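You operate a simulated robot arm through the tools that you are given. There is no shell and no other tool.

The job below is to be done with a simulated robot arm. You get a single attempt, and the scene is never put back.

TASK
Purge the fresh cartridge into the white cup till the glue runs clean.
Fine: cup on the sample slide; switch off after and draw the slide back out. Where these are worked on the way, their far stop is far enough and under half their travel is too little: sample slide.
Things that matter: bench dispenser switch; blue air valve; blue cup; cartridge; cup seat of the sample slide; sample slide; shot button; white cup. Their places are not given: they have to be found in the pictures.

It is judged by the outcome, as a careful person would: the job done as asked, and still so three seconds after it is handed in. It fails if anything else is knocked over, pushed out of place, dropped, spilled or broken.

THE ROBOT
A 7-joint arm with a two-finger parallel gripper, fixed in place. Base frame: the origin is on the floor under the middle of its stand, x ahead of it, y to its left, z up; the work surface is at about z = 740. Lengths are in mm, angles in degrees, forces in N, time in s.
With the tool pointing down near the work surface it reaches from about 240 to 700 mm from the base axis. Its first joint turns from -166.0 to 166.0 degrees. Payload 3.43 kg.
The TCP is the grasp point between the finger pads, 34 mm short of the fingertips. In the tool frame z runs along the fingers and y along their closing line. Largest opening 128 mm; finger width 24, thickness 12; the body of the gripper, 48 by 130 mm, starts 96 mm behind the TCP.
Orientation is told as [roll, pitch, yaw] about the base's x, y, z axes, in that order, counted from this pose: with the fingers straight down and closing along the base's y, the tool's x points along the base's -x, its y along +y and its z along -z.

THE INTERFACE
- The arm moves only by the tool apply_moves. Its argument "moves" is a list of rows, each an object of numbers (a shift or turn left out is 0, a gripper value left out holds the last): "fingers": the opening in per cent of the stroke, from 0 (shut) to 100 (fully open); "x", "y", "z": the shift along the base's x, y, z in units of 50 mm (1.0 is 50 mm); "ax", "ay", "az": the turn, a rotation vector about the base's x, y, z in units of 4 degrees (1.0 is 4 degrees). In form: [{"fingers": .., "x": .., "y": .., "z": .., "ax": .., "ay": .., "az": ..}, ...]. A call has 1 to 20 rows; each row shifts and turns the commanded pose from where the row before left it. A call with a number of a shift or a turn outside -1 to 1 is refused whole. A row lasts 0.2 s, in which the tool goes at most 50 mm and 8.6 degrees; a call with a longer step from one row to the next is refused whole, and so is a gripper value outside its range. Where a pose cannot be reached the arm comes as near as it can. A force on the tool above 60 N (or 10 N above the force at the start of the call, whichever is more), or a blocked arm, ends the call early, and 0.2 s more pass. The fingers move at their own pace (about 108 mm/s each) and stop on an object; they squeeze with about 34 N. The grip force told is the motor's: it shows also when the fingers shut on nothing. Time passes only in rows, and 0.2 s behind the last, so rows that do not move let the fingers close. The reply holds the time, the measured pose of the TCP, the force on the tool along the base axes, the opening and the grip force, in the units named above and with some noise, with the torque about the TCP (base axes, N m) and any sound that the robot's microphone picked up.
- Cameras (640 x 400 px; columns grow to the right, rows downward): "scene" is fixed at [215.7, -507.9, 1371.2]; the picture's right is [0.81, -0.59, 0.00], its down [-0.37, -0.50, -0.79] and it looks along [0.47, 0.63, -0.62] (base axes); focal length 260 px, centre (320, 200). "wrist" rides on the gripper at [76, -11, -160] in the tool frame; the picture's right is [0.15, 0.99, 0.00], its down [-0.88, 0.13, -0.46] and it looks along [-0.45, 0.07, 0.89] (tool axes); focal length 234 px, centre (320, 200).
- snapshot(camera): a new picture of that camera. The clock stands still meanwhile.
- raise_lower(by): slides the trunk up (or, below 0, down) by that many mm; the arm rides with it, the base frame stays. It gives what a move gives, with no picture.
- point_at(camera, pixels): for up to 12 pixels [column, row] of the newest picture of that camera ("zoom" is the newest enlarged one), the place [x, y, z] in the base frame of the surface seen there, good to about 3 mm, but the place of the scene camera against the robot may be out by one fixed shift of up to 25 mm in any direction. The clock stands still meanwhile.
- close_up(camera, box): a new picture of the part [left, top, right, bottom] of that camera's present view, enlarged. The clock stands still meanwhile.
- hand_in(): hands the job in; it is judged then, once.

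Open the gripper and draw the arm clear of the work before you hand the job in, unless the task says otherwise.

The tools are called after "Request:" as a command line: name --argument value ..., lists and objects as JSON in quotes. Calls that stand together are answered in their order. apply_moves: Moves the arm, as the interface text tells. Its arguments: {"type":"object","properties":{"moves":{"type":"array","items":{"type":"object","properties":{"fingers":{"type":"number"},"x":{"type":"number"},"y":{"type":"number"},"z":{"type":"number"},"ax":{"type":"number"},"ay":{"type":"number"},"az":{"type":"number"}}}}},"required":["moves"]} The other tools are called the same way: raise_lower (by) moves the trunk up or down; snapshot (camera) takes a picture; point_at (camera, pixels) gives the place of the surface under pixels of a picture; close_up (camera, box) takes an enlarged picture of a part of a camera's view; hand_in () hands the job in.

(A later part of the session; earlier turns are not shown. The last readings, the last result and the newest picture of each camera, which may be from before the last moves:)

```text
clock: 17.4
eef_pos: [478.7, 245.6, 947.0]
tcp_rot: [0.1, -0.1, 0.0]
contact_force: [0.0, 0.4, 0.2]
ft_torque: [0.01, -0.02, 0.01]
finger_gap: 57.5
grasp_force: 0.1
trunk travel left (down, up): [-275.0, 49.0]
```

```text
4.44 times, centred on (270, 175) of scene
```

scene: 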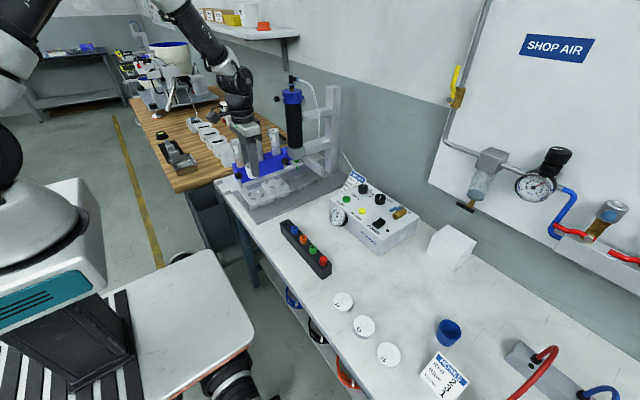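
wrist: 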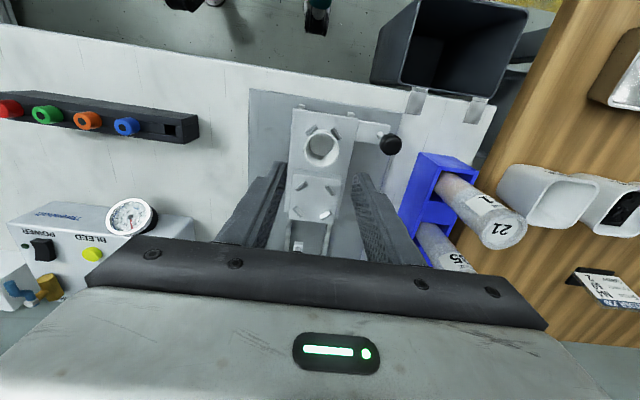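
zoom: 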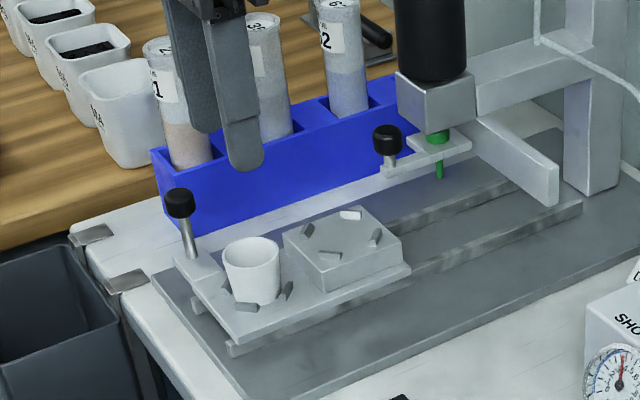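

The cup stands upright inside the pegs. Now I'll measure the slide knob at (390,144), the rack and the area around the nozzle so I can plan the push.

Request:
close_up --camera "wrist" --box '[350, 110, 430, 170]'

Request:
point_at --camera "zoom" --pixels '[[320, 200], [320, 245], [245, 235], [320, 280], [405, 280], [250, 165], [240, 155], [300, 270], [310, 160], [600, 390]]'

Request:
point_at --camera "wrist" --pixels '[[429, 154], [475, 165], [405, 225], [498, 222], [298, 249], [314, 150], [314, 186]]'

```text
6.67 times, centred on (390, 140) of wrist
```

zoom: 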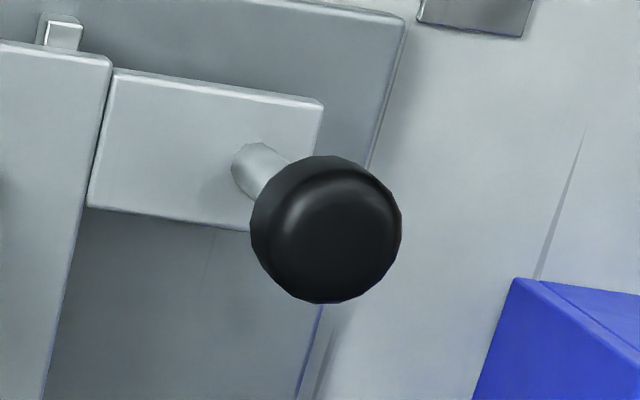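

```text
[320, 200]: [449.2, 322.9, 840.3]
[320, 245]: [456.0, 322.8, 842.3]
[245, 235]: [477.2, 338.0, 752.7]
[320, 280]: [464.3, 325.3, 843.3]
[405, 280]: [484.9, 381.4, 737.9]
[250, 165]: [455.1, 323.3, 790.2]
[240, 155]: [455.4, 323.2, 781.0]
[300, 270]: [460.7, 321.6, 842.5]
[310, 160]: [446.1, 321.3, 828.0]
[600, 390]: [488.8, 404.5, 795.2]
```

```text
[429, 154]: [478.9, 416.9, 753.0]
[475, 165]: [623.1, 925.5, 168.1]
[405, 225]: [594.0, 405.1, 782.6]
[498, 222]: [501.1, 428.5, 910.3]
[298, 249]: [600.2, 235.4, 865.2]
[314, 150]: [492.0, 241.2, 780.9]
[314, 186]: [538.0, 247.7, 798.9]
```

The slide knob is at (456,323), top z≈842, and the rack face starts at y≈395. I'll tilt the hand about 40° so the fingers point forward and down, which keeps it clear of the cartridge barrel, and approach the knob from behind.

Request:
apply_moves --moves '[{"x": -0.62, "y": 0.52, "z": -0.05, "fingers": 50}, {"x": -0.62, "y": 0.52, "z": -0.05}, {"x": -0.62, "y": 0.51, "z": -0.05}, {"ay": -1}, {"ay": -1}, {"ay": -1}, {"ay": -1}, {"ay": -1}, {"ay": -1}, {"ay": -1}, {"ay": -1}, {"ay": -1}, {"ay": -1}, {}]'

Request:
snapshot --camera "wrist"

Request:
snapshot --camera "scene"

```text
clock: 20.4
eef_pos: [387.0, 326.2, 940.5]
tcp_rot: [-0.1, -40.1, 0.0]
contact_force: [-0.1, 0.8, 0.5]
ft_torque: [-0.02, -0.02, 0.01]
finger_gap: 63.9
grasp_force: 0.0
trunk travel left (down, up): [-275.0, 49.0]
```

```text
taken
```

wrist: 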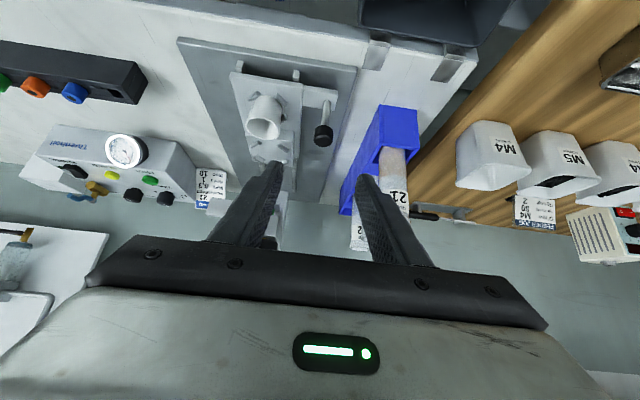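

```text
taken
```

scene: 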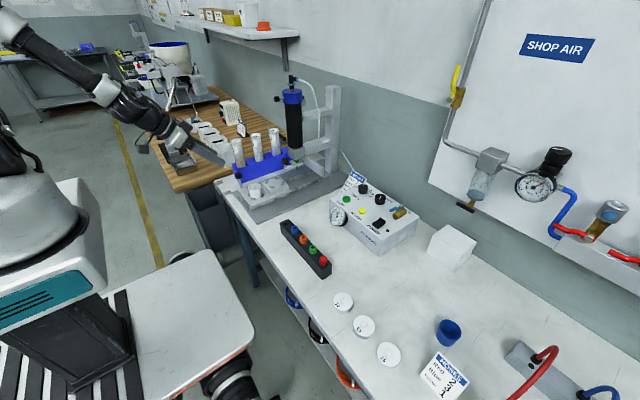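

The tilted pose is reached, and the knob appears at (323,134) between the fingers. I'll measure the knob again from here.

Request:
close_up --camera "wrist" --box '[290, 85, 360, 155]'

Request:
point_at --camera "zoom" --pixels '[[308, 245], [280, 255], [335, 255], [308, 270], [308, 225], [332, 180], [340, 120], [265, 262], [355, 258]]'

Request:
apply_moves --moves '[{}]'

```text
5.71 times, centred on (325, 120) of wrist
```

zoom: 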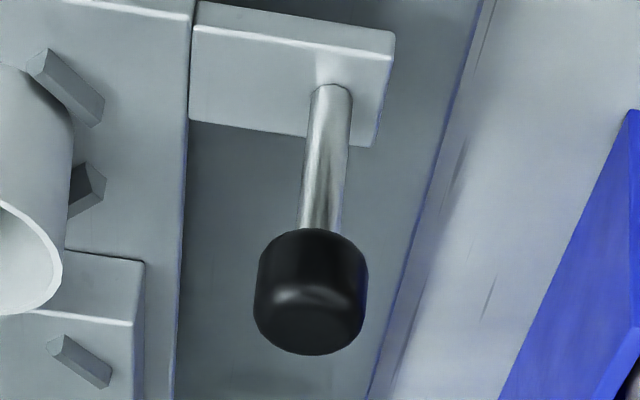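

```text
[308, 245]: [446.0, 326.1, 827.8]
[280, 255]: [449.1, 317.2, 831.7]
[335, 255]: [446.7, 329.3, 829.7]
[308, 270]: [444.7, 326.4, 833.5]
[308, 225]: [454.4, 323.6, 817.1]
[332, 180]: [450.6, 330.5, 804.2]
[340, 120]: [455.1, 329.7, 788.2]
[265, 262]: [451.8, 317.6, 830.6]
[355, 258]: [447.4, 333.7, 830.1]
```

```text
clock: 20.8
eef_pos: [387.0, 326.9, 941.2]
tcp_rot: [0.0, -40.0, 0.0]
contact_force: [-0.1, 0.3, 0.3]
ft_torque: [-0.02, 0.0, 0.0]
finger_gap: 64.2
grasp_force: 0.1
trunk travel left (down, up): [-275.0, 49.0]
```

The knob centre is about (456,325,832) and the TCP is at (387,326.5,941). I'll approach along the tool axis with the fingers 64 mm open around the knob.

Request:
apply_moves --moves '[{"x": 0.1, "y": -0.03, "z": -0.62}, {"x": 0.3215, "z": -0.383}, {"x": 0.3215, "z": -0.383}, {"x": 0.3215, "z": -0.383}, {"x": 0.3215, "z": -0.383}, {}]'

Request:
snapshot --camera "wrist"

Request:
close_up --camera "scene" --box '[195, 120, 305, 220]'

```text
clock: 22.2
eef_pos: [455.5, 323.9, 833.0]
tcp_rot: [0.0, -40.0, 0.1]
contact_force: [-0.8, 0.7, 0.1]
ft_torque: [0.01, -0.04, -0.01]
finger_gap: 63.8
grasp_force: 0.0
trunk travel left (down, up): [-275.0, 49.0]
```

```text
taken
```

wrist: 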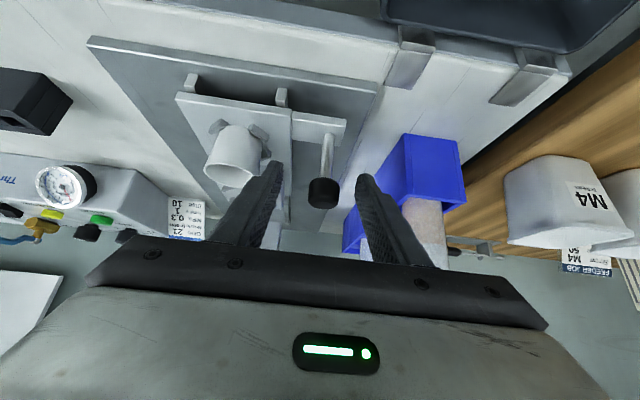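

```text
4.00 times, centred on (250, 170) of scene
```

zoom: 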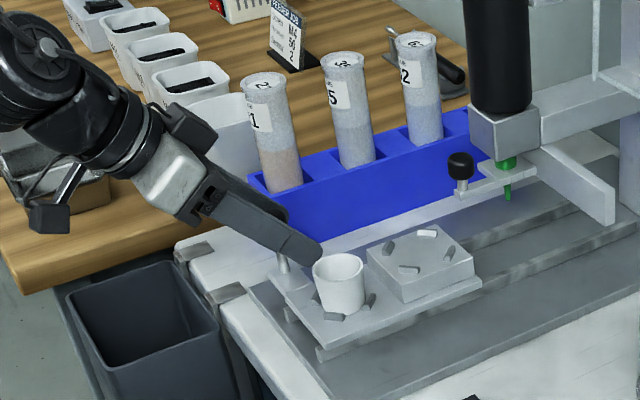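

The knob at (323,192) is between the fingers, and the cup is clear of the near finger. I'll close on the knob.

Request:
apply_moves --moves '[{"fingers": 0}, {}, {}, {}]'

Request:
snapshot --camera "wrist"

```text
clock: 23.2
eef_pos: [455.9, 327.8, 833.3]
tcp_rot: [0.3, -40.1, 0.1]
contact_force: [1.0, 18.5, -2.0]
ft_torque: [0.03, 0.08, 0.14]
finger_gap: 23.4
grasp_force: 45.1
trunk travel left (down, up): [-275.0, 49.0]
```

```text
taken
```

wrist: 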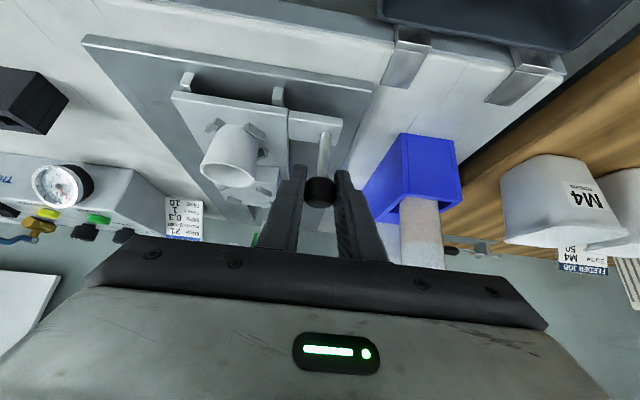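

The knob is gripped (23.4 mm gap) with an 18 N sideways load, because it sits a few mm further in +y than I commanded. I'll shift +y slightly to relieve it.

Request:
apply_moves --moves '[{"y": 0.06}, {}]'

```text
clock: 23.8
eef_pos: [456.3, 329.1, 832.7]
tcp_rot: [-0.2, -40.0, 0.1]
contact_force: [-2.2, 13.1, 4.3]
ft_torque: [-0.07, -0.07, 0.12]
finger_gap: 23.5
grasp_force: 45.1
trunk travel left (down, up): [-275.0, 49.0]
```

The side force fell to 13 N, so I'll shift a bit further to bring it down.

Request:
apply_moves --moves '[{"y": 0.06}, {}]'

```text
clock: 24.4
eef_pos: [457.0, 328.6, 833.3]
tcp_rot: [-0.2, -40.0, -0.1]
contact_force: [-1.9, -0.8, 4.3]
ft_torque: [0.11, -0.63, -0.22]
finger_gap: 23.8
grasp_force: 45.2
trunk travel left (down, up): [-275.0, 49.0]
```

The side force is now about 0. I'll push +x with a small first step to check that the slide moves freely.

Request:
apply_moves --moves '[{"x": 0.2}, {"x": 0.2}, {}]'

Request:
close_up --camera "scene" --box '[195, 120, 345, 220]'

```text
clock: 25.2
eef_pos: [476.0, 329.0, 833.3]
tcp_rot: [-0.2, -40.1, 0.0]
contact_force: [1.1, -10.8, 5.7]
ft_torque: [-0.08, -0.17, -0.02]
finger_gap: 23.5
grasp_force: 45.2
trunk travel left (down, up): [-275.0, 49.0]
```

```text
4.00 times, centred on (270, 170) of scene
```

zoom: 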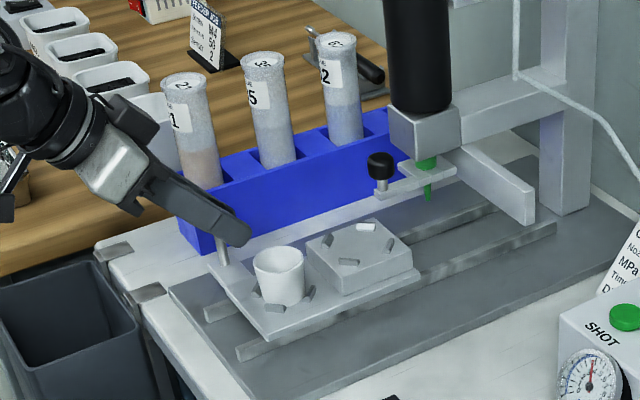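

The slide moved 20 mm with the cup upright, and the side force is -11 N. I'll trim y slightly and keep pushing.

Request:
apply_moves --moves '[{"x": 0.2, "y": -0.04}, {"x": 0.25}, {"x": 0.25}, {"x": 0.25}, {}]'

Request:
close_up --camera "scene" --box '[205, 120, 345, 220]'

```text
clock: 26.4
eef_pos: [524.1, 328.1, 832.4]
tcp_rot: [0.0, -39.9, 0.0]
contact_force: [-0.1, -8.2, -5.3]
ft_torque: [0.12, -0.85, 0.01]
finger_gap: 23.5
grasp_force: 44.9
trunk travel left (down, up): [-275.0, 49.0]
```

```text
4.00 times, centred on (275, 170) of scene
```

zoom: 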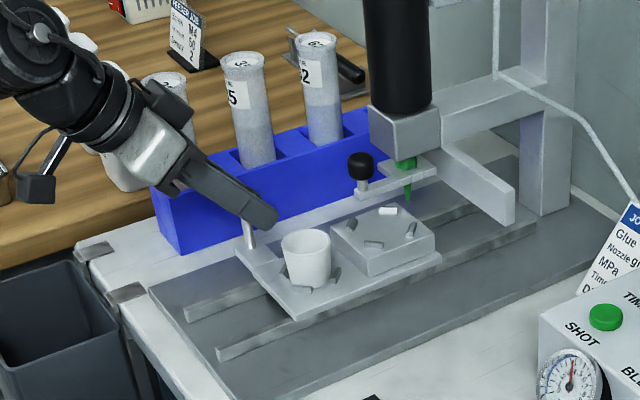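

Progress is steady, and the raised seat will pass below the nozzle. I'll keep pushing.

Request:
apply_moves --moves '[{"x": 0.25, "y": -0.02}, {"x": 0.25}, {"x": 0.25}, {"x": 0.25}, {}]'

Request:
close_up --camera "scene" --box '[205, 100, 345, 220]'

Request:
snapshot --camera "wrist"

```text
clock: 27.6
eef_pos: [573.7, 328.1, 833.1]
tcp_rot: [0.0, -40.0, 0.1]
contact_force: [1.0, -3.9, -1.7]
ft_torque: [0.04, -0.3, -0.02]
finger_gap: 23.6
grasp_force: 45.1
trunk travel left (down, up): [-275.0, 49.0]
```

```text
3.33 times, centred on (275, 160) of scene
```

zoom: 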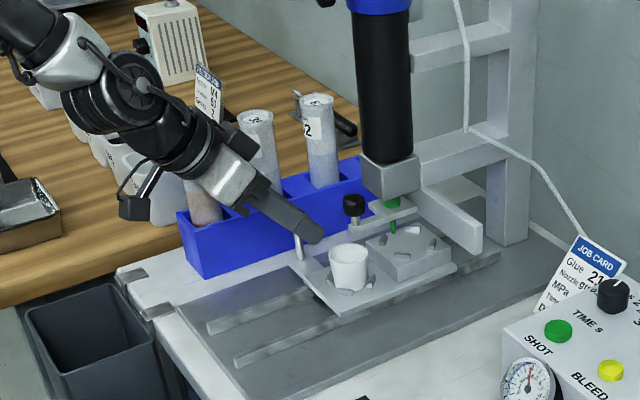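

```text
taken
```

wrist: 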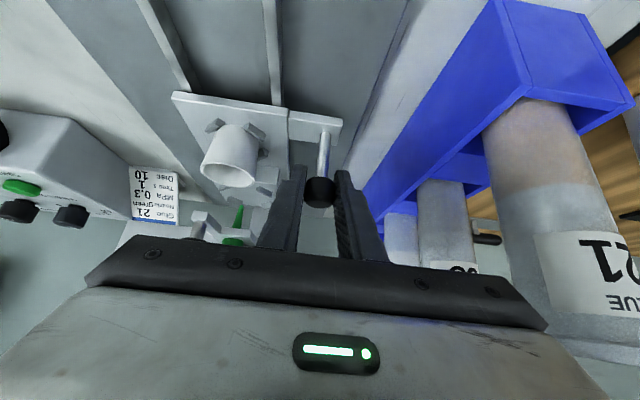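

The nozzle is now visible in the wrist view at about (238,218) and the cup is at (230,160). I'll zoom in to check the cup rim's clearance under the nozzle tip before sliding it under.

Request:
close_up --camera "wrist" --box '[180, 110, 290, 255]'

Request:
point_at --camera "wrist" --pixels '[[239, 210], [238, 220], [230, 241], [230, 188], [229, 122], [197, 228], [204, 214]]'

```text
2.76 times, centred on (235, 182) of wrist
```

zoom: 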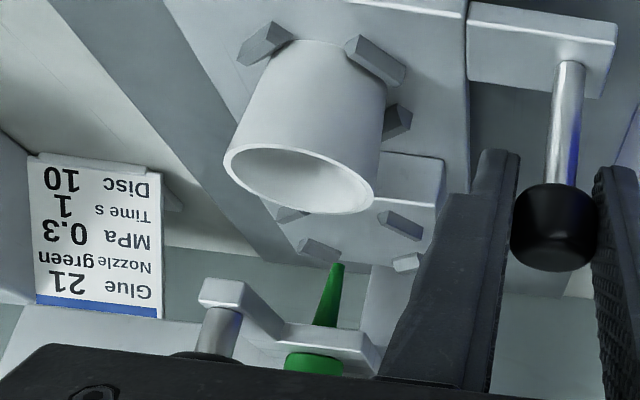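

```text
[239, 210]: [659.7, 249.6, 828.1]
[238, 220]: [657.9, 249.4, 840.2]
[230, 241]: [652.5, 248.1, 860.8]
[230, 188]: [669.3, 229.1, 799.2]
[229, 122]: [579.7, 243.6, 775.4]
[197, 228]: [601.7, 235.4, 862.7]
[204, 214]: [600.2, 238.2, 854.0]
```

Request:
point_at --camera "zoom" --pixels '[[337, 266], [337, 272], [338, 280], [300, 208], [228, 158], [370, 200], [310, 158], [255, 195], [335, 205], [240, 295], [330, 335]]'

```text
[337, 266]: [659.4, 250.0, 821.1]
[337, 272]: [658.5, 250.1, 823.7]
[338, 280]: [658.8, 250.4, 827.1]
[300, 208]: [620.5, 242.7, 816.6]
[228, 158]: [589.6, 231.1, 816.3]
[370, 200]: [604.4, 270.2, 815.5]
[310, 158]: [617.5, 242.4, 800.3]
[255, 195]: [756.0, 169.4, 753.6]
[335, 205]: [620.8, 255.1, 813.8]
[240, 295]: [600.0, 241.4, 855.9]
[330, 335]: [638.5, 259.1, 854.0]
```

The nozzle tip is at (659,250,821) and the cup rim at z≈816, so the rim clears by about 4 mm. I need roughly 61 mm more, so I'll push on slowly.

Request:
apply_moves --moves '[{"x": 0.25}, {"x": 0.25}, {"x": 0.25}, {"x": 0.25}, {}]'

Request:
close_up --camera "scene" --box '[225, 120, 345, 210]'

Request:
close_up --camera "wrist" --box '[180, 110, 290, 255]'

```text
clock: 28.8
eef_pos: [625.4, 328.4, 833.3]
tcp_rot: [0.0, -40.1, -0.1]
contact_force: [0.0, -2.3, 6.6]
ft_torque: [-0.05, 1.09, -0.02]
finger_gap: 23.2
grasp_force: 44.8
trunk travel left (down, up): [-275.0, 49.0]
```

```text
4.44 times, centred on (285, 165) of scene
```

zoom: 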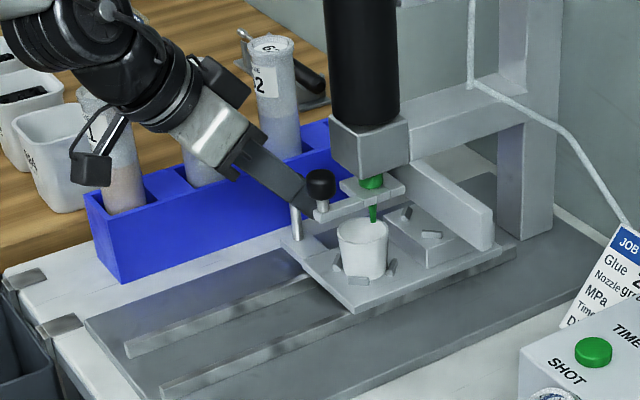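

```text
2.76 times, centred on (235, 182) of wrist
```

zoom: 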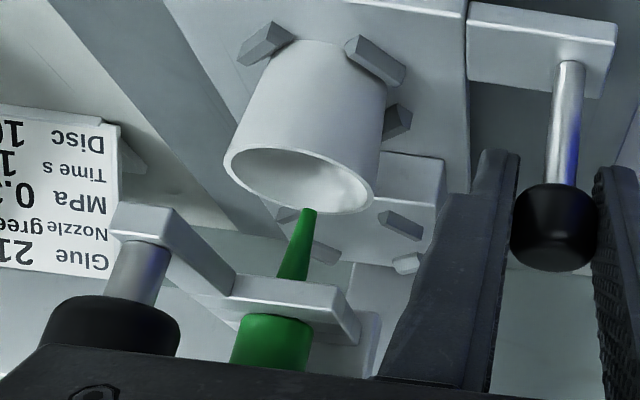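

The cup is about 11 mm short of being centred under the nozzle. I'll go in 5 mm steps now, watching for the stop.

Request:
apply_moves --moves '[{"x": 0.1}, {"x": 0.08}, {}]'

Request:
close_up --camera "wrist" --box '[180, 110, 290, 255]'

```text
clock: 29.6
eef_pos: [632.9, 329.2, 833.4]
tcp_rot: [0.1, -40.1, 0.0]
contact_force: [3.1, 0.8, 7.8]
ft_torque: [-0.01, 0.49, -0.01]
finger_gap: 23.8
grasp_force: 45.0
trunk travel left (down, up): [-275.0, 49.0]
```

```text
2.76 times, centred on (235, 182) of wrist
```

zoom: 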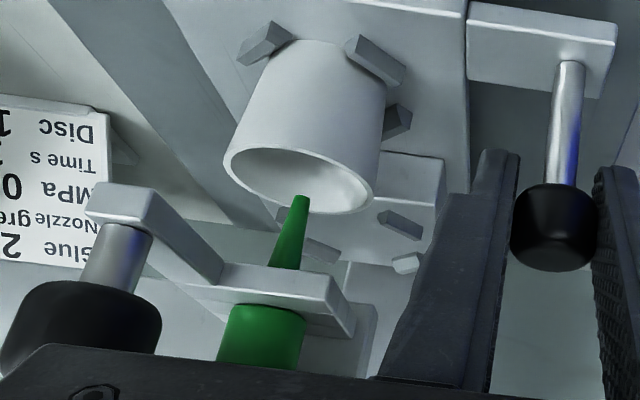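

The nozzle tip is now over the cup opening. A few more millimetres should reach the stop.

Request:
apply_moves --moves '[{"x": 0.06}, {}]'

Request:
apply_moves --moves '[{"x": 0.06}, {}]'

Request:
close_up --camera "wrist" --box '[180, 110, 290, 255]'

```text
clock: 30.2
eef_pos: [635.6, 328.1, 833.6]
tcp_rot: [0.1, -40.1, 0.0]
contact_force: [-3.2, 2.1, 9.4]
ft_torque: [-0.04, -1.01, 0.04]
finger_gap: 23.7
grasp_force: 44.9
trunk travel left (down, up): [-275.0, 49.0]
```

```text
clock: 30.8
eef_pos: [636.6, 327.5, 833.0]
tcp_rot: [0.1, -39.8, 0.0]
contact_force: [-27.7, 0.4, 16.2]
ft_torque: [0.06, 0.56, -0.04]
finger_gap: 23.6
grasp_force: 45.7
trunk travel left (down, up): [-275.0, 49.0]
```

```text
2.76 times, centred on (235, 182) of wrist
```

zoom: 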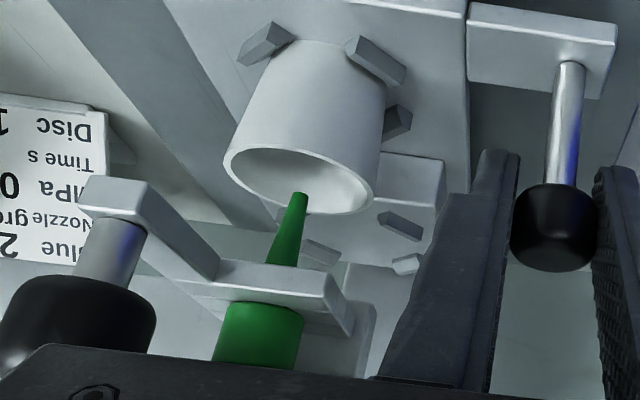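

The stop is reached at x≈637 with -28 N, and the cup is under the nozzle. I'll relax the load, open the fingers slightly, and back out along the tool axis.

Request:
apply_moves --moves '[{"x": -0.06}, {"fingers": 38}, {}, {}, {"x": -0.32, "z": 0.38}, {"x": -0.4, "z": 0.48}, {"x": -0.5, "z": 0.6}, {"x": -0.5, "z": 0.6}, {"x": -0.5, "z": 0.6}]'

Request:
close_up --camera "scene" --box '[225, 120, 345, 210]'

Request:
snapshot --camera "wrist"

```text
clock: 32.8
eef_pos: [522.9, 325.0, 968.7]
tcp_rot: [0.0, -40.0, 0.0]
contact_force: [0.5, 0.1, 0.7]
ft_torque: [0.01, -0.01, -0.05]
finger_gap: 48.8
grasp_force: 0.1
trunk travel left (down, up): [-275.0, 49.0]
```

```text
4.44 times, centred on (285, 165) of scene
```

zoom: 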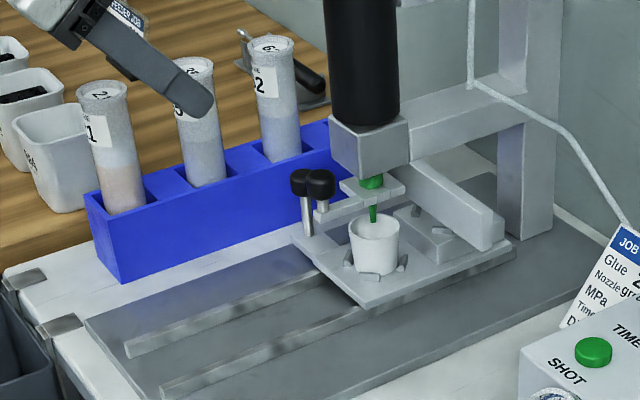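

```text
taken
```

wrist: 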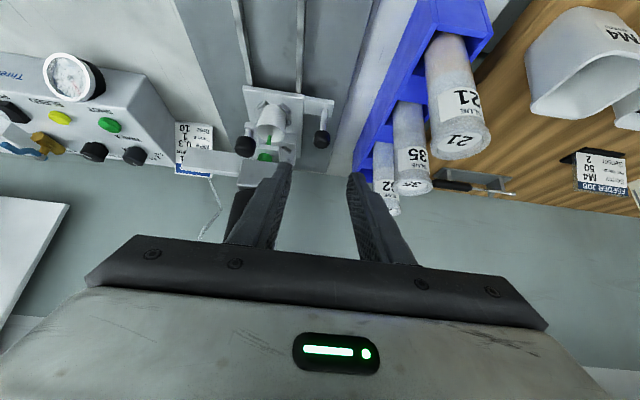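

The slide is fully in, with the cup under the nozzle and the slide knob beside the clamp. I'll keep the 40° tilt for reach, shut the fingers, and travel at height to in front of the dispenser panel for a close look at the rocker.

Request:
apply_moves --moves '[{"x": -0.7, "fingers": 0}, {"x": -0.7, "y": -0.4}, {"y": -0.9}, {"y": -0.9}, {"y": -0.9}, {"y": -0.9}, {"y": -0.9}, {"y": -0.9}, {"y": -0.9}, {"y": -0.9}, {"y": -0.9}, {"y": -0.7}, {"x": 0.8, "y": -0.1}, {"x": 0.8}, {"x": 0.8}, {}]'

Request:
snapshot --camera "wrist"

Request:
snapshot --camera "scene"

```text
clock: 36.2
eef_pos: [575.9, -139.9, 966.8]
tcp_rot: [0.0, -40.1, 0.0]
contact_force: [0.3, -0.6, -1.0]
ft_torque: [-0.01, -0.01, 0.01]
finger_gap: 0.2
grasp_force: 32.8
trunk travel left (down, up): [-275.0, 49.0]
```

```text
taken
```

wrist: 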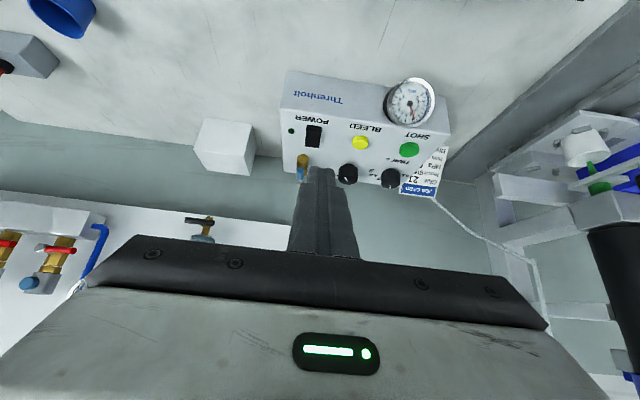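

```text
taken
```

scene: 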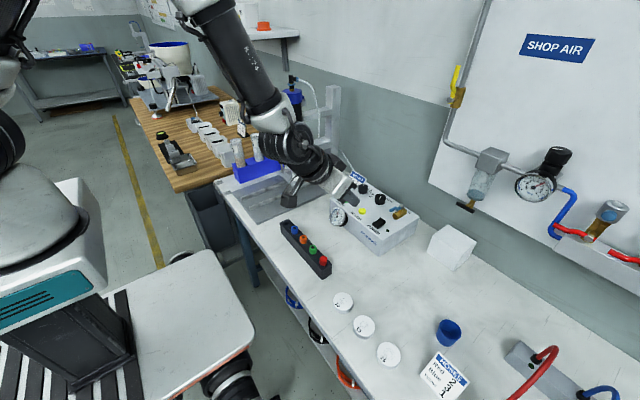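

Request:
close_up --camera "wrist" --box '[270, 105, 370, 195]'

Request:
point_at --camera "zoom" --pixels '[[285, 88], [285, 105], [283, 125], [283, 145], [282, 165], [262, 110], [305, 112], [182, 116], [235, 260], [470, 170]]'

Request:
close_up --camera "scene" --box '[360, 205, 400, 240]'

```text
4.44 times, centred on (320, 150) of wrist
```

zoom: 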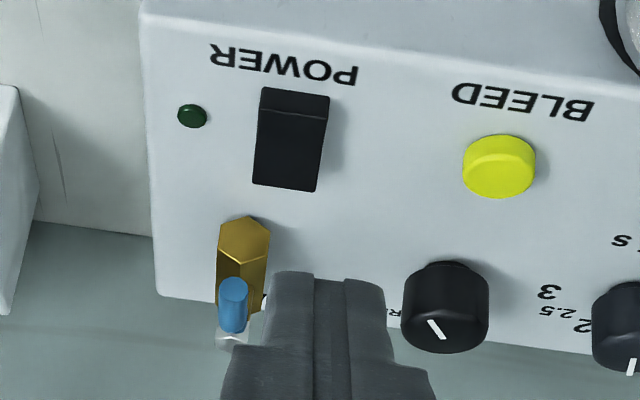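

```text
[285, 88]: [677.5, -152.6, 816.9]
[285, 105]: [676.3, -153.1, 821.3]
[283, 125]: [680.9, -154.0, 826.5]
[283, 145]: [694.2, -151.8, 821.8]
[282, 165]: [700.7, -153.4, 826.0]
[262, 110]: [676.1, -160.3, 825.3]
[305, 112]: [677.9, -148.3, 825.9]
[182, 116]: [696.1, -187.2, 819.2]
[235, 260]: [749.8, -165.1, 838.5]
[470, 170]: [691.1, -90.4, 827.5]
```

```text
11.43 times, centred on (380, 222) of scene
```

zoom: 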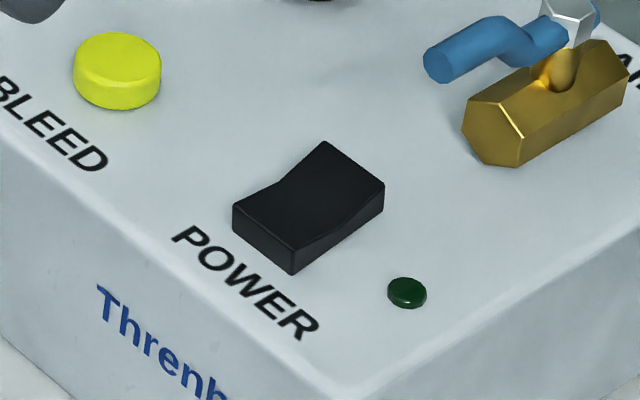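

The rocker spans about x 676-708 with y≈-153, and its rear half is raised, so it is off and the LED is dark. I'll position the closed fingertips above the rear half and check before pressing.

Request:
apply_moves --moves '[{"x": 0.76, "y": -0.08}, {"x": 0.76, "y": -0.08}, {"x": 0.7, "y": -0.08, "z": -0.3}, {"z": -0.5}, {"z": -0.3}, {}]'

Request:
snapshot --camera "wrist"

Request:
close_up --camera "scene" --box '[320, 160, 440, 260]'

```text
clock: 37.6
eef_pos: [686.3, -151.5, 912.0]
tcp_rot: [0.0, -40.0, 0.0]
contact_force: [0.3, 0.5, 0.8]
ft_torque: [0.01, 0.02, -0.02]
finger_gap: 0.2
grasp_force: 32.6
trunk travel left (down, up): [-275.0, 49.0]
```

```text
taken
```

wrist: 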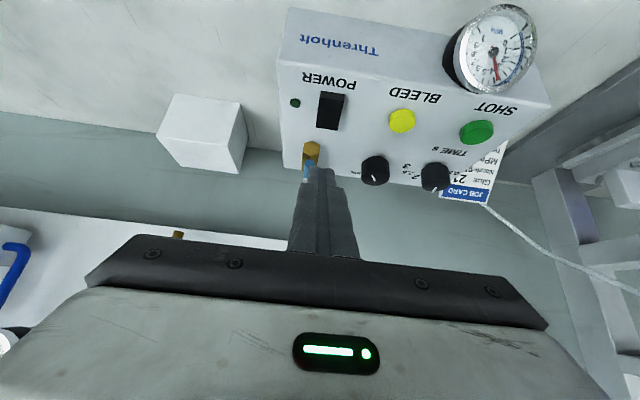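

```text
4.00 times, centred on (380, 210) of scene
```

zoom: 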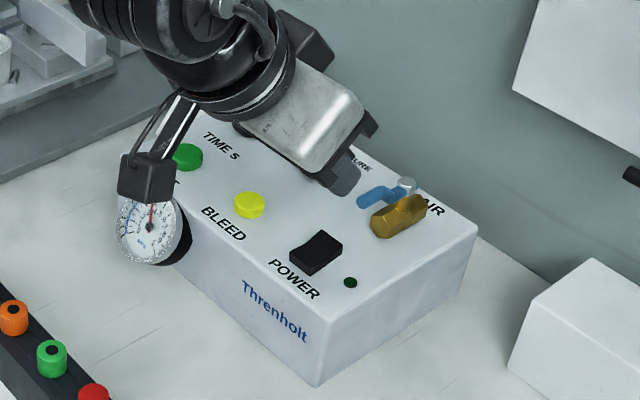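

The tip is above the rocker's rear half and clear of the blue lever. I'll descend to just above the switch, then press in small steps.

Request:
apply_moves --moves '[{"x": 0.07, "y": -0.02}, {"z": -0.4}, {"z": -0.3}, {"z": -0.1}, {}]'

Request:
close_up --camera "scene" --box '[350, 180, 420, 240]'

Request:
close_up --camera "wrist" --box '[270, 65, 390, 195]'

```text
clock: 38.4
eef_pos: [688.8, -151.1, 889.7]
tcp_rot: [-0.4, -41.0, 0.4]
contact_force: [-42.8, 7.4, 37.7]
ft_torque: [-0.27, -0.24, -0.24]
finger_gap: 0.0
grasp_force: 33.4
trunk travel left (down, up): [-275.0, 49.0]
stopped in row 4: the force on the tool passed its limit at 65 N (the readings are from after the stop); the commanded pose is now the measured one
```

```text
6.67 times, centred on (385, 210) of scene
```

zoom: 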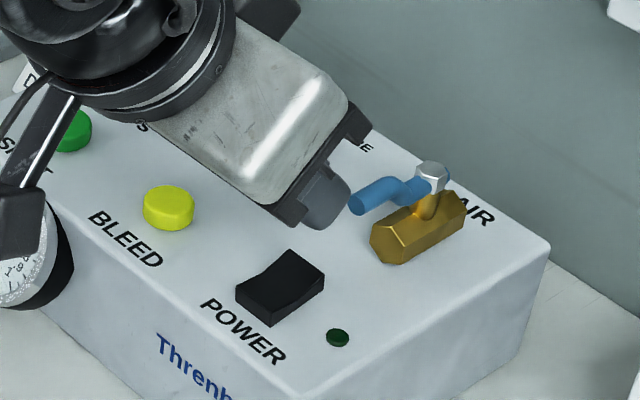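

```text
3.08 times, centred on (330, 130) of wrist
```

zoom: 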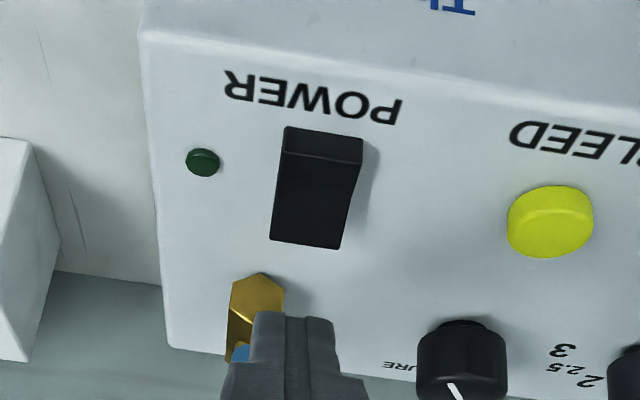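

The fingertip touched the end of the blue lever (-43 N in x), so it must extend further forward than I estimated. I'll back off along -x and +z immediately and check the lever.

Request:
apply_moves --moves '[{"x": -0.2, "z": 0.2}, {"x": -0.3, "z": 0.3}, {"x": -0.3, "z": 0.3}, {}]'

Request:
close_up --camera "scene" --box '[350, 180, 420, 240]'

Request:
snapshot --camera "wrist"

```text
clock: 39.4
eef_pos: [654.2, -150.5, 923.8]
tcp_rot: [-0.1, -40.8, 0.2]
contact_force: [0.9, -0.7, 0.4]
ft_torque: [-0.02, -0.04, 0.04]
finger_gap: 0.0
grasp_force: 32.9
trunk travel left (down, up): [-275.0, 49.0]
```

```text
6.67 times, centred on (385, 210) of scene
```

zoom: 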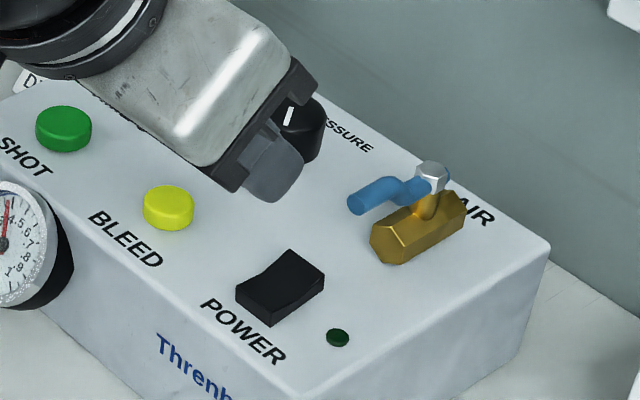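

```text
taken
```

wrist: 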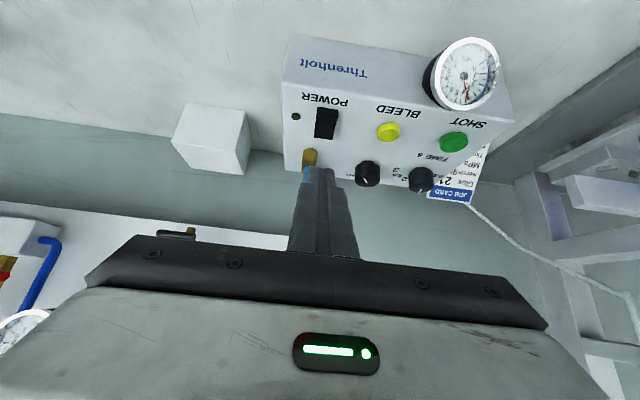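

The lever hasn't moved. I'll measure the fingertip and the lever tip in the same scene picture so I know their true relation.

Request:
point_at --camera "zoom" --pixels '[[270, 197], [295, 165], [280, 190], [255, 185], [290, 180], [357, 207], [362, 195], [400, 185], [310, 262], [290, 255], [322, 280], [260, 300]]'

```text
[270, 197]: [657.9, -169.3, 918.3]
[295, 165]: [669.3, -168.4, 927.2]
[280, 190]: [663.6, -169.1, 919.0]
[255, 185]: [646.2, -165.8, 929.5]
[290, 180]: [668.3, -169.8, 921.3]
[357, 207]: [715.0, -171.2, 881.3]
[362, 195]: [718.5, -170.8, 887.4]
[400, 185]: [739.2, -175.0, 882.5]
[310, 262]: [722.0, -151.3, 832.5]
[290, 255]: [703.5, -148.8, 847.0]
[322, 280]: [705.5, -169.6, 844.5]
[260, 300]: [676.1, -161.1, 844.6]
```

At that moment the fingertip's forward edge was level with the lever end (x≈716). I'll descend further back at TCP x≈668 until the tip is below lever height, then slide forward under it and press the rear of the rocker.

Request:
apply_moves --moves '[{"x": 0.26, "y": -0.03}, {"z": -0.5}, {"z": -0.5}, {"z": -0.14}, {}]'

Request:
close_up --camera "scene" --box '[350, 180, 420, 240]'

```text
clock: 40.6
eef_pos: [666.5, -152.7, 866.2]
tcp_rot: [-0.3, -40.8, 0.2]
contact_force: [-0.8, 0.4, 0.7]
ft_torque: [0.02, 0.04, 0.02]
finger_gap: 0.2
grasp_force: 33.0
trunk travel left (down, up): [-275.0, 49.0]
```

```text
6.67 times, centred on (385, 210) of scene
```

zoom: 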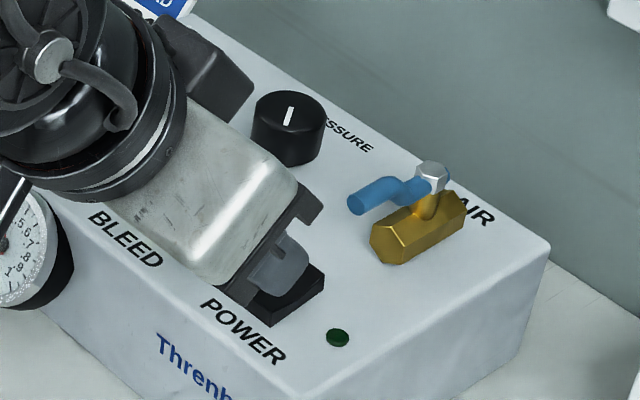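

The tip is now below lever height. I'll slide forward about 21 mm, then press down in small steps.

Request:
apply_moves --moves '[{"x": 0.2}, {"x": 0.22}, {}]'

Request:
close_up --camera "scene" --box '[350, 180, 420, 240]'

```text
clock: 41.4
eef_pos: [688.7, -152.6, 865.5]
tcp_rot: [-0.3, -40.8, 0.2]
contact_force: [-0.3, 0.1, 1.1]
ft_torque: [0.02, -0.01, -0.02]
finger_gap: 0.2
grasp_force: 33.0
trunk travel left (down, up): [-275.0, 49.0]
```

```text
6.67 times, centred on (385, 210) of scene
```

zoom: 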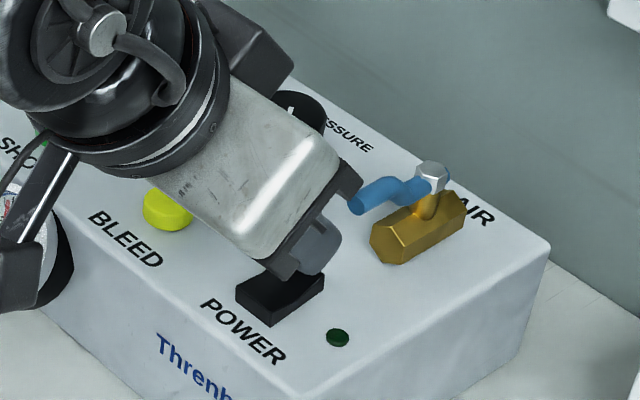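

Clear of the lever and over the rear half of the rocker. Pressing down in small steps now.

Request:
apply_moves --moves '[{"z": -0.06}, {"z": -0.04}, {}]'

Request:
apply_moves --moves '[{"z": -0.04}, {}]'

Request:
close_up --camera "scene" --box '[350, 180, 420, 240]'

```text
clock: 42.2
eef_pos: [686.7, -153.0, 862.4]
tcp_rot: [-0.2, -40.8, 0.1]
contact_force: [-0.5, -0.1, 3.5]
ft_torque: [0.02, 0.0, -0.04]
finger_gap: 0.0
grasp_force: 33.3
trunk travel left (down, up): [-275.0, 49.0]
```

```text
clock: 42.8
eef_pos: [687.7, -152.9, 861.7]
tcp_rot: [-0.3, -40.9, 0.2]
contact_force: [3.8, -0.1, 5.1]
ft_torque: [0.01, -0.16, -0.04]
finger_gap: 0.0
grasp_force: 33.1
trunk travel left (down, up): [-275.0, 49.0]
```

```text
6.67 times, centred on (385, 210) of scene
```

zoom: 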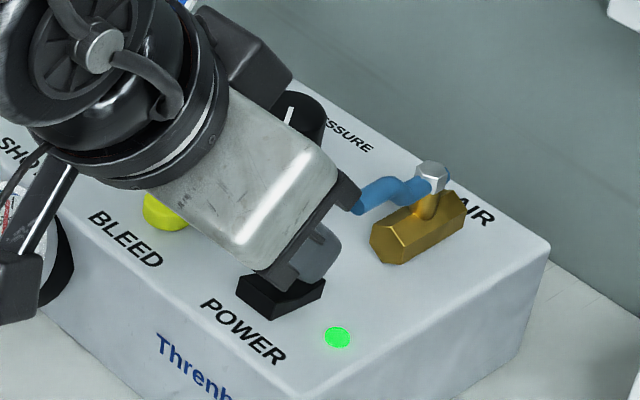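

The LED is green, so power is on. I'll rise slightly, back out from under the lever, then lift.

Request:
apply_moves --moves '[{"z": 0.12}, {"x": -0.3, "z": 0.05}, {"x": -0.3, "z": 0.1}, {"z": 0.6}, {"z": 0.6}, {}]'

Request:
snapshot --camera "wrist"

Request:
close_up --camera "scene" --box '[320, 160, 440, 260]'

```text
clock: 44.2
eef_pos: [654.8, -153.1, 933.6]
tcp_rot: [-0.2, -40.7, 0.2]
contact_force: [-0.3, 0.5, -0.2]
ft_torque: [-0.01, -0.01, 0.03]
finger_gap: 0.0
grasp_force: 32.9
trunk travel left (down, up): [-275.0, 49.0]
```

```text
taken
```

wrist: 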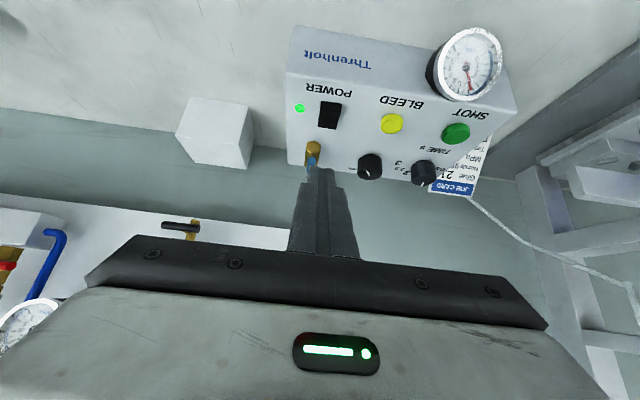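

```text
4.00 times, centred on (380, 210) of scene
```

zoom: 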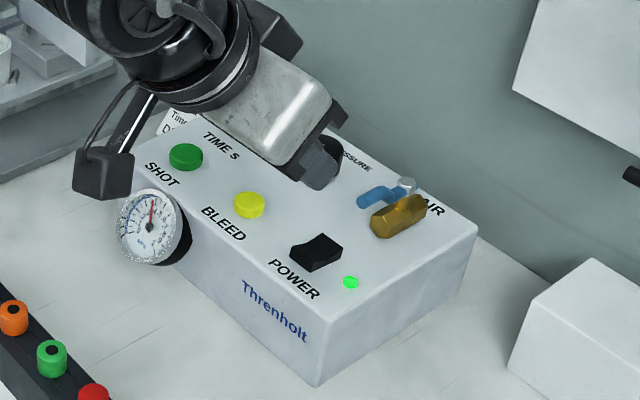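

The rocker's front is now up and the LED is lit. Next I'll locate the SHOT button precisely, at (456,133) in the wrist view.

Request:
close_up --camera "wrist" --box '[410, 100, 510, 190]'

Request:
point_at --camera "wrist" --pixels '[[456, 131], [448, 132], [465, 132], [456, 140], [330, 104], [330, 126], [425, 168], [392, 124]]'

```text
4.44 times, centred on (460, 145) of wrist
```

zoom: 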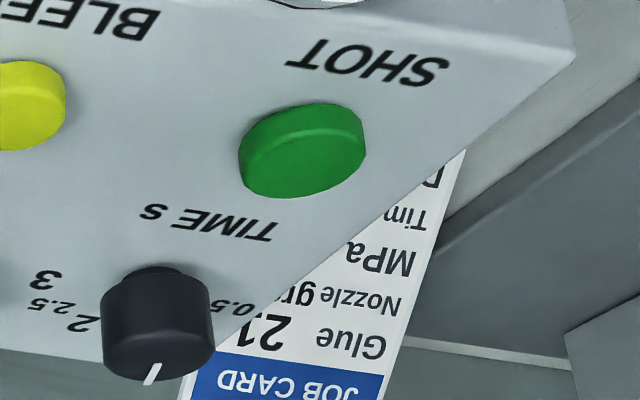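

```text
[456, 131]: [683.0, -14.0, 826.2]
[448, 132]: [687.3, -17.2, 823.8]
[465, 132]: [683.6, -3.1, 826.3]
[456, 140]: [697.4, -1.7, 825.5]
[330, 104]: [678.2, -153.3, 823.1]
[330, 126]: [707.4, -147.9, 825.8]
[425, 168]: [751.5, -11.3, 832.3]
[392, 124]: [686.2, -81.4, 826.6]
```

Request:
point_at --camera "zoom" --pixels '[[305, 160], [250, 165], [358, 148], [305, 135], [305, 190], [290, 165]]'

```text
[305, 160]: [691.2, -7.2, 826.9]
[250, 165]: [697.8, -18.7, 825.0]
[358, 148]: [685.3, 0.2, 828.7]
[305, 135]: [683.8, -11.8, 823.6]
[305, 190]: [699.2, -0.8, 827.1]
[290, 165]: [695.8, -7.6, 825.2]
```

The SHOT button centre is about (691,-8,827). I'll move above it and descend to just clear.

Request:
apply_moves --moves '[{"y": 0.75, "x": 0.1}, {"y": 0.75, "x": 0.1}, {"y": 0.75, "x": 0.1}, {"y": 0.65, "x": 0.14}, {"z": -0.6}, {"z": -0.6}, {}]'

Request:
snapshot --camera "scene"

Request:
close_up --camera "scene" --box '[310, 160, 420, 250]'

Request:
snapshot --camera "wrist"

```text
clock: 45.8
eef_pos: [679.9, -7.4, 873.1]
tcp_rot: [-0.3, -40.7, 0.2]
contact_force: [-0.2, 0.4, 1.3]
ft_torque: [0.0, -0.01, 0.0]
finger_gap: 0.0
grasp_force: 33.1
trunk travel left (down, up): [-275.0, 49.0]
```

```text
taken
```

scene: 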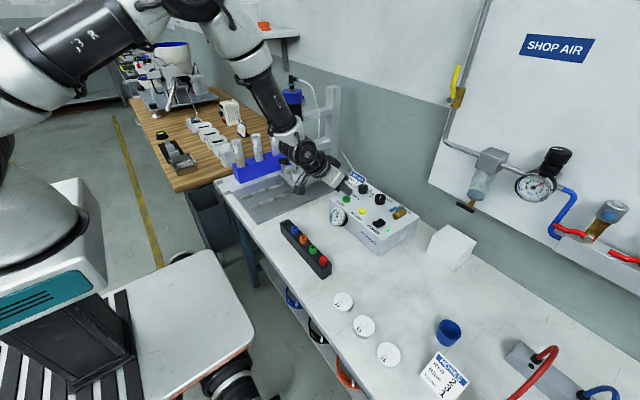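

```text
4.44 times, centred on (365, 205) of scene
```

zoom: 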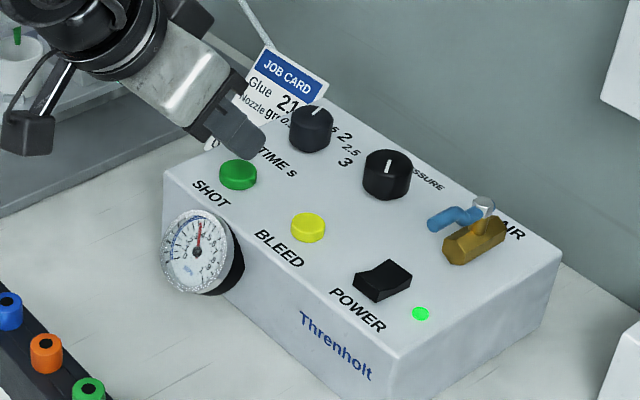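

```text
taken
```

wrist: 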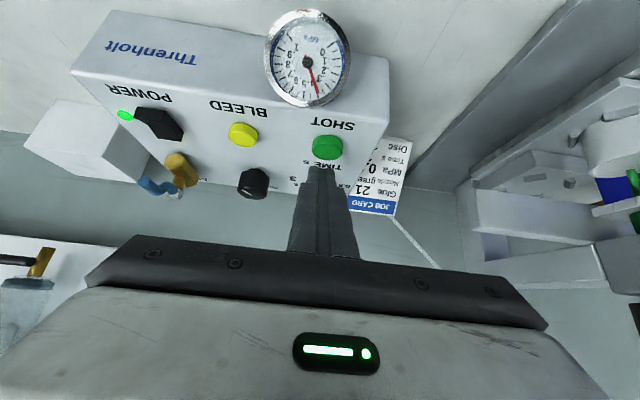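

The tip is just above the green SHOT button. I'll press down gently in small steps, watching force and sound.

Request:
apply_moves --moves '[{"x": -0.05, "z": -0.1}, {"z": -0.06}, {"z": -0.06}, {}]'

Request:
close_up --camera "scene" --box '[310, 160, 420, 250]'

```text
clock: 46.8
eef_pos: [676.8, -7.4, 863.6]
tcp_rot: [-0.2, -40.6, 0.1]
contact_force: [-1.2, 0.1, -1.0]
ft_torque: [0.01, -0.03, 0.02]
finger_gap: 0.0
grasp_force: 33.1
trunk travel left (down, up): [-275.0, 49.0]
```

```text
4.44 times, centred on (365, 205) of scene
```

zoom: 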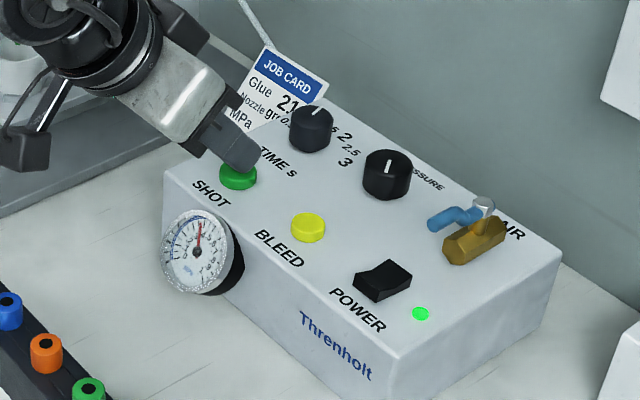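

Nothing touched yet, so I'll go further down in small steps.

Request:
apply_moves --moves '[{"z": -0.06}, {"z": -0.04}, {}]'

Request:
apply_moves --moves '[{"z": -0.04}, {}]'

Request:
close_up --camera "scene" --box '[310, 160, 420, 250]'

```text
clock: 47.6
eef_pos: [675.9, -7.9, 857.5]
tcp_rot: [-0.2, -40.8, 0.2]
contact_force: [-0.5, 0.4, 2.0]
ft_torque: [0.01, -0.05, 0.01]
finger_gap: 0.1
grasp_force: 33.5
trunk travel left (down, up): [-275.0, 49.0]
```

```text
clock: 48.2
eef_pos: [675.9, -9.0, 854.1]
tcp_rot: [-0.2, -40.8, 0.2]
contact_force: [-0.8, 1.2, 4.8]
ft_torque: [0.05, -0.03, 0.04]
finger_gap: 0.1
grasp_force: 32.7
trunk travel left (down, up): [-275.0, 49.0]
heard: click
```

```text
4.44 times, centred on (365, 205) of scene
```

zoom: 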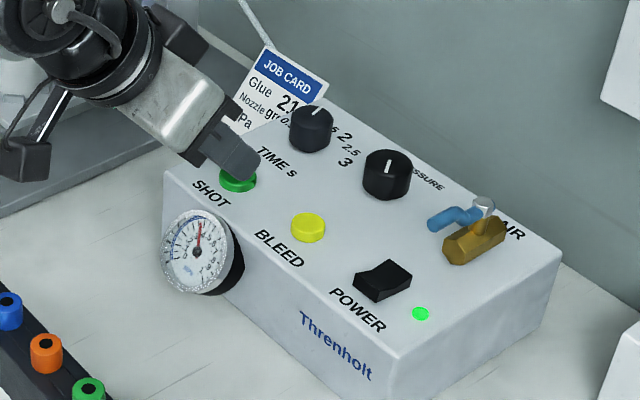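

A click was heard, so the shot was triggered. I'll release the button, wait, and look at the cup.

Request:
apply_moves --moves '[{"z": 0.1}, {"z": 0.1}, {}, {}, {}, {}]'

Request:
snapshot --camera "scene"

Request:
close_up --camera "scene" --box '[270, 140, 330, 200]'

Request:
snapshot --camera "wrist"

```text
clock: 49.6
eef_pos: [677.3, -9.5, 865.4]
tcp_rot: [-0.2, -40.7, 0.3]
contact_force: [0.7, -1.0, 1.0]
ft_torque: [-0.04, -0.01, 0.0]
finger_gap: 0.2
grasp_force: 33.1
trunk travel left (down, up): [-275.0, 49.0]
```

```text
taken
```

scene: 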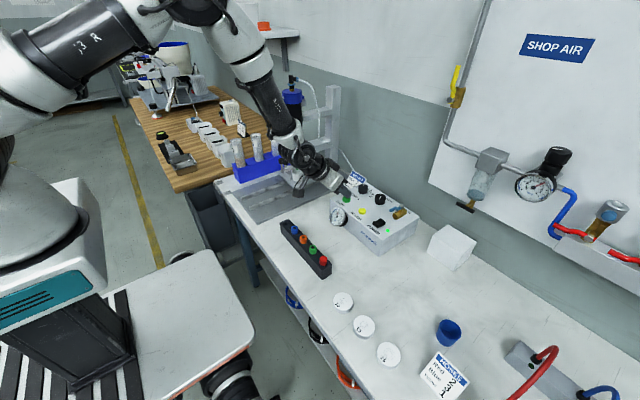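

```text
6.67 times, centred on (300, 170) of scene
```

zoom: 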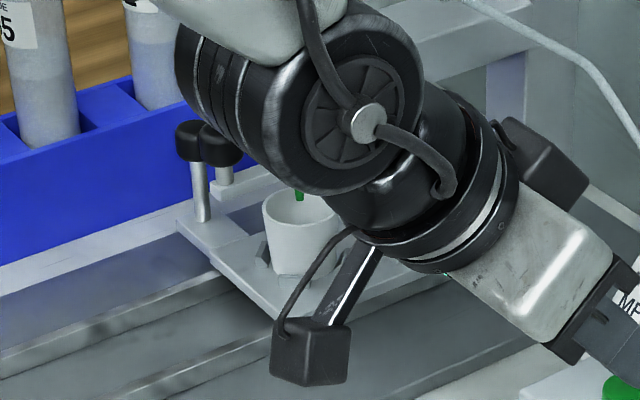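

```text
taken
```

wrist: 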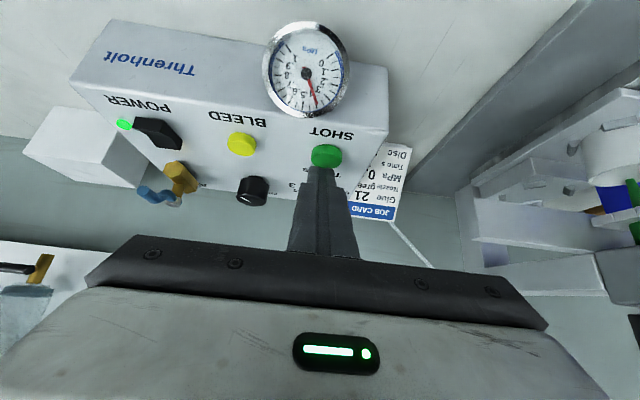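

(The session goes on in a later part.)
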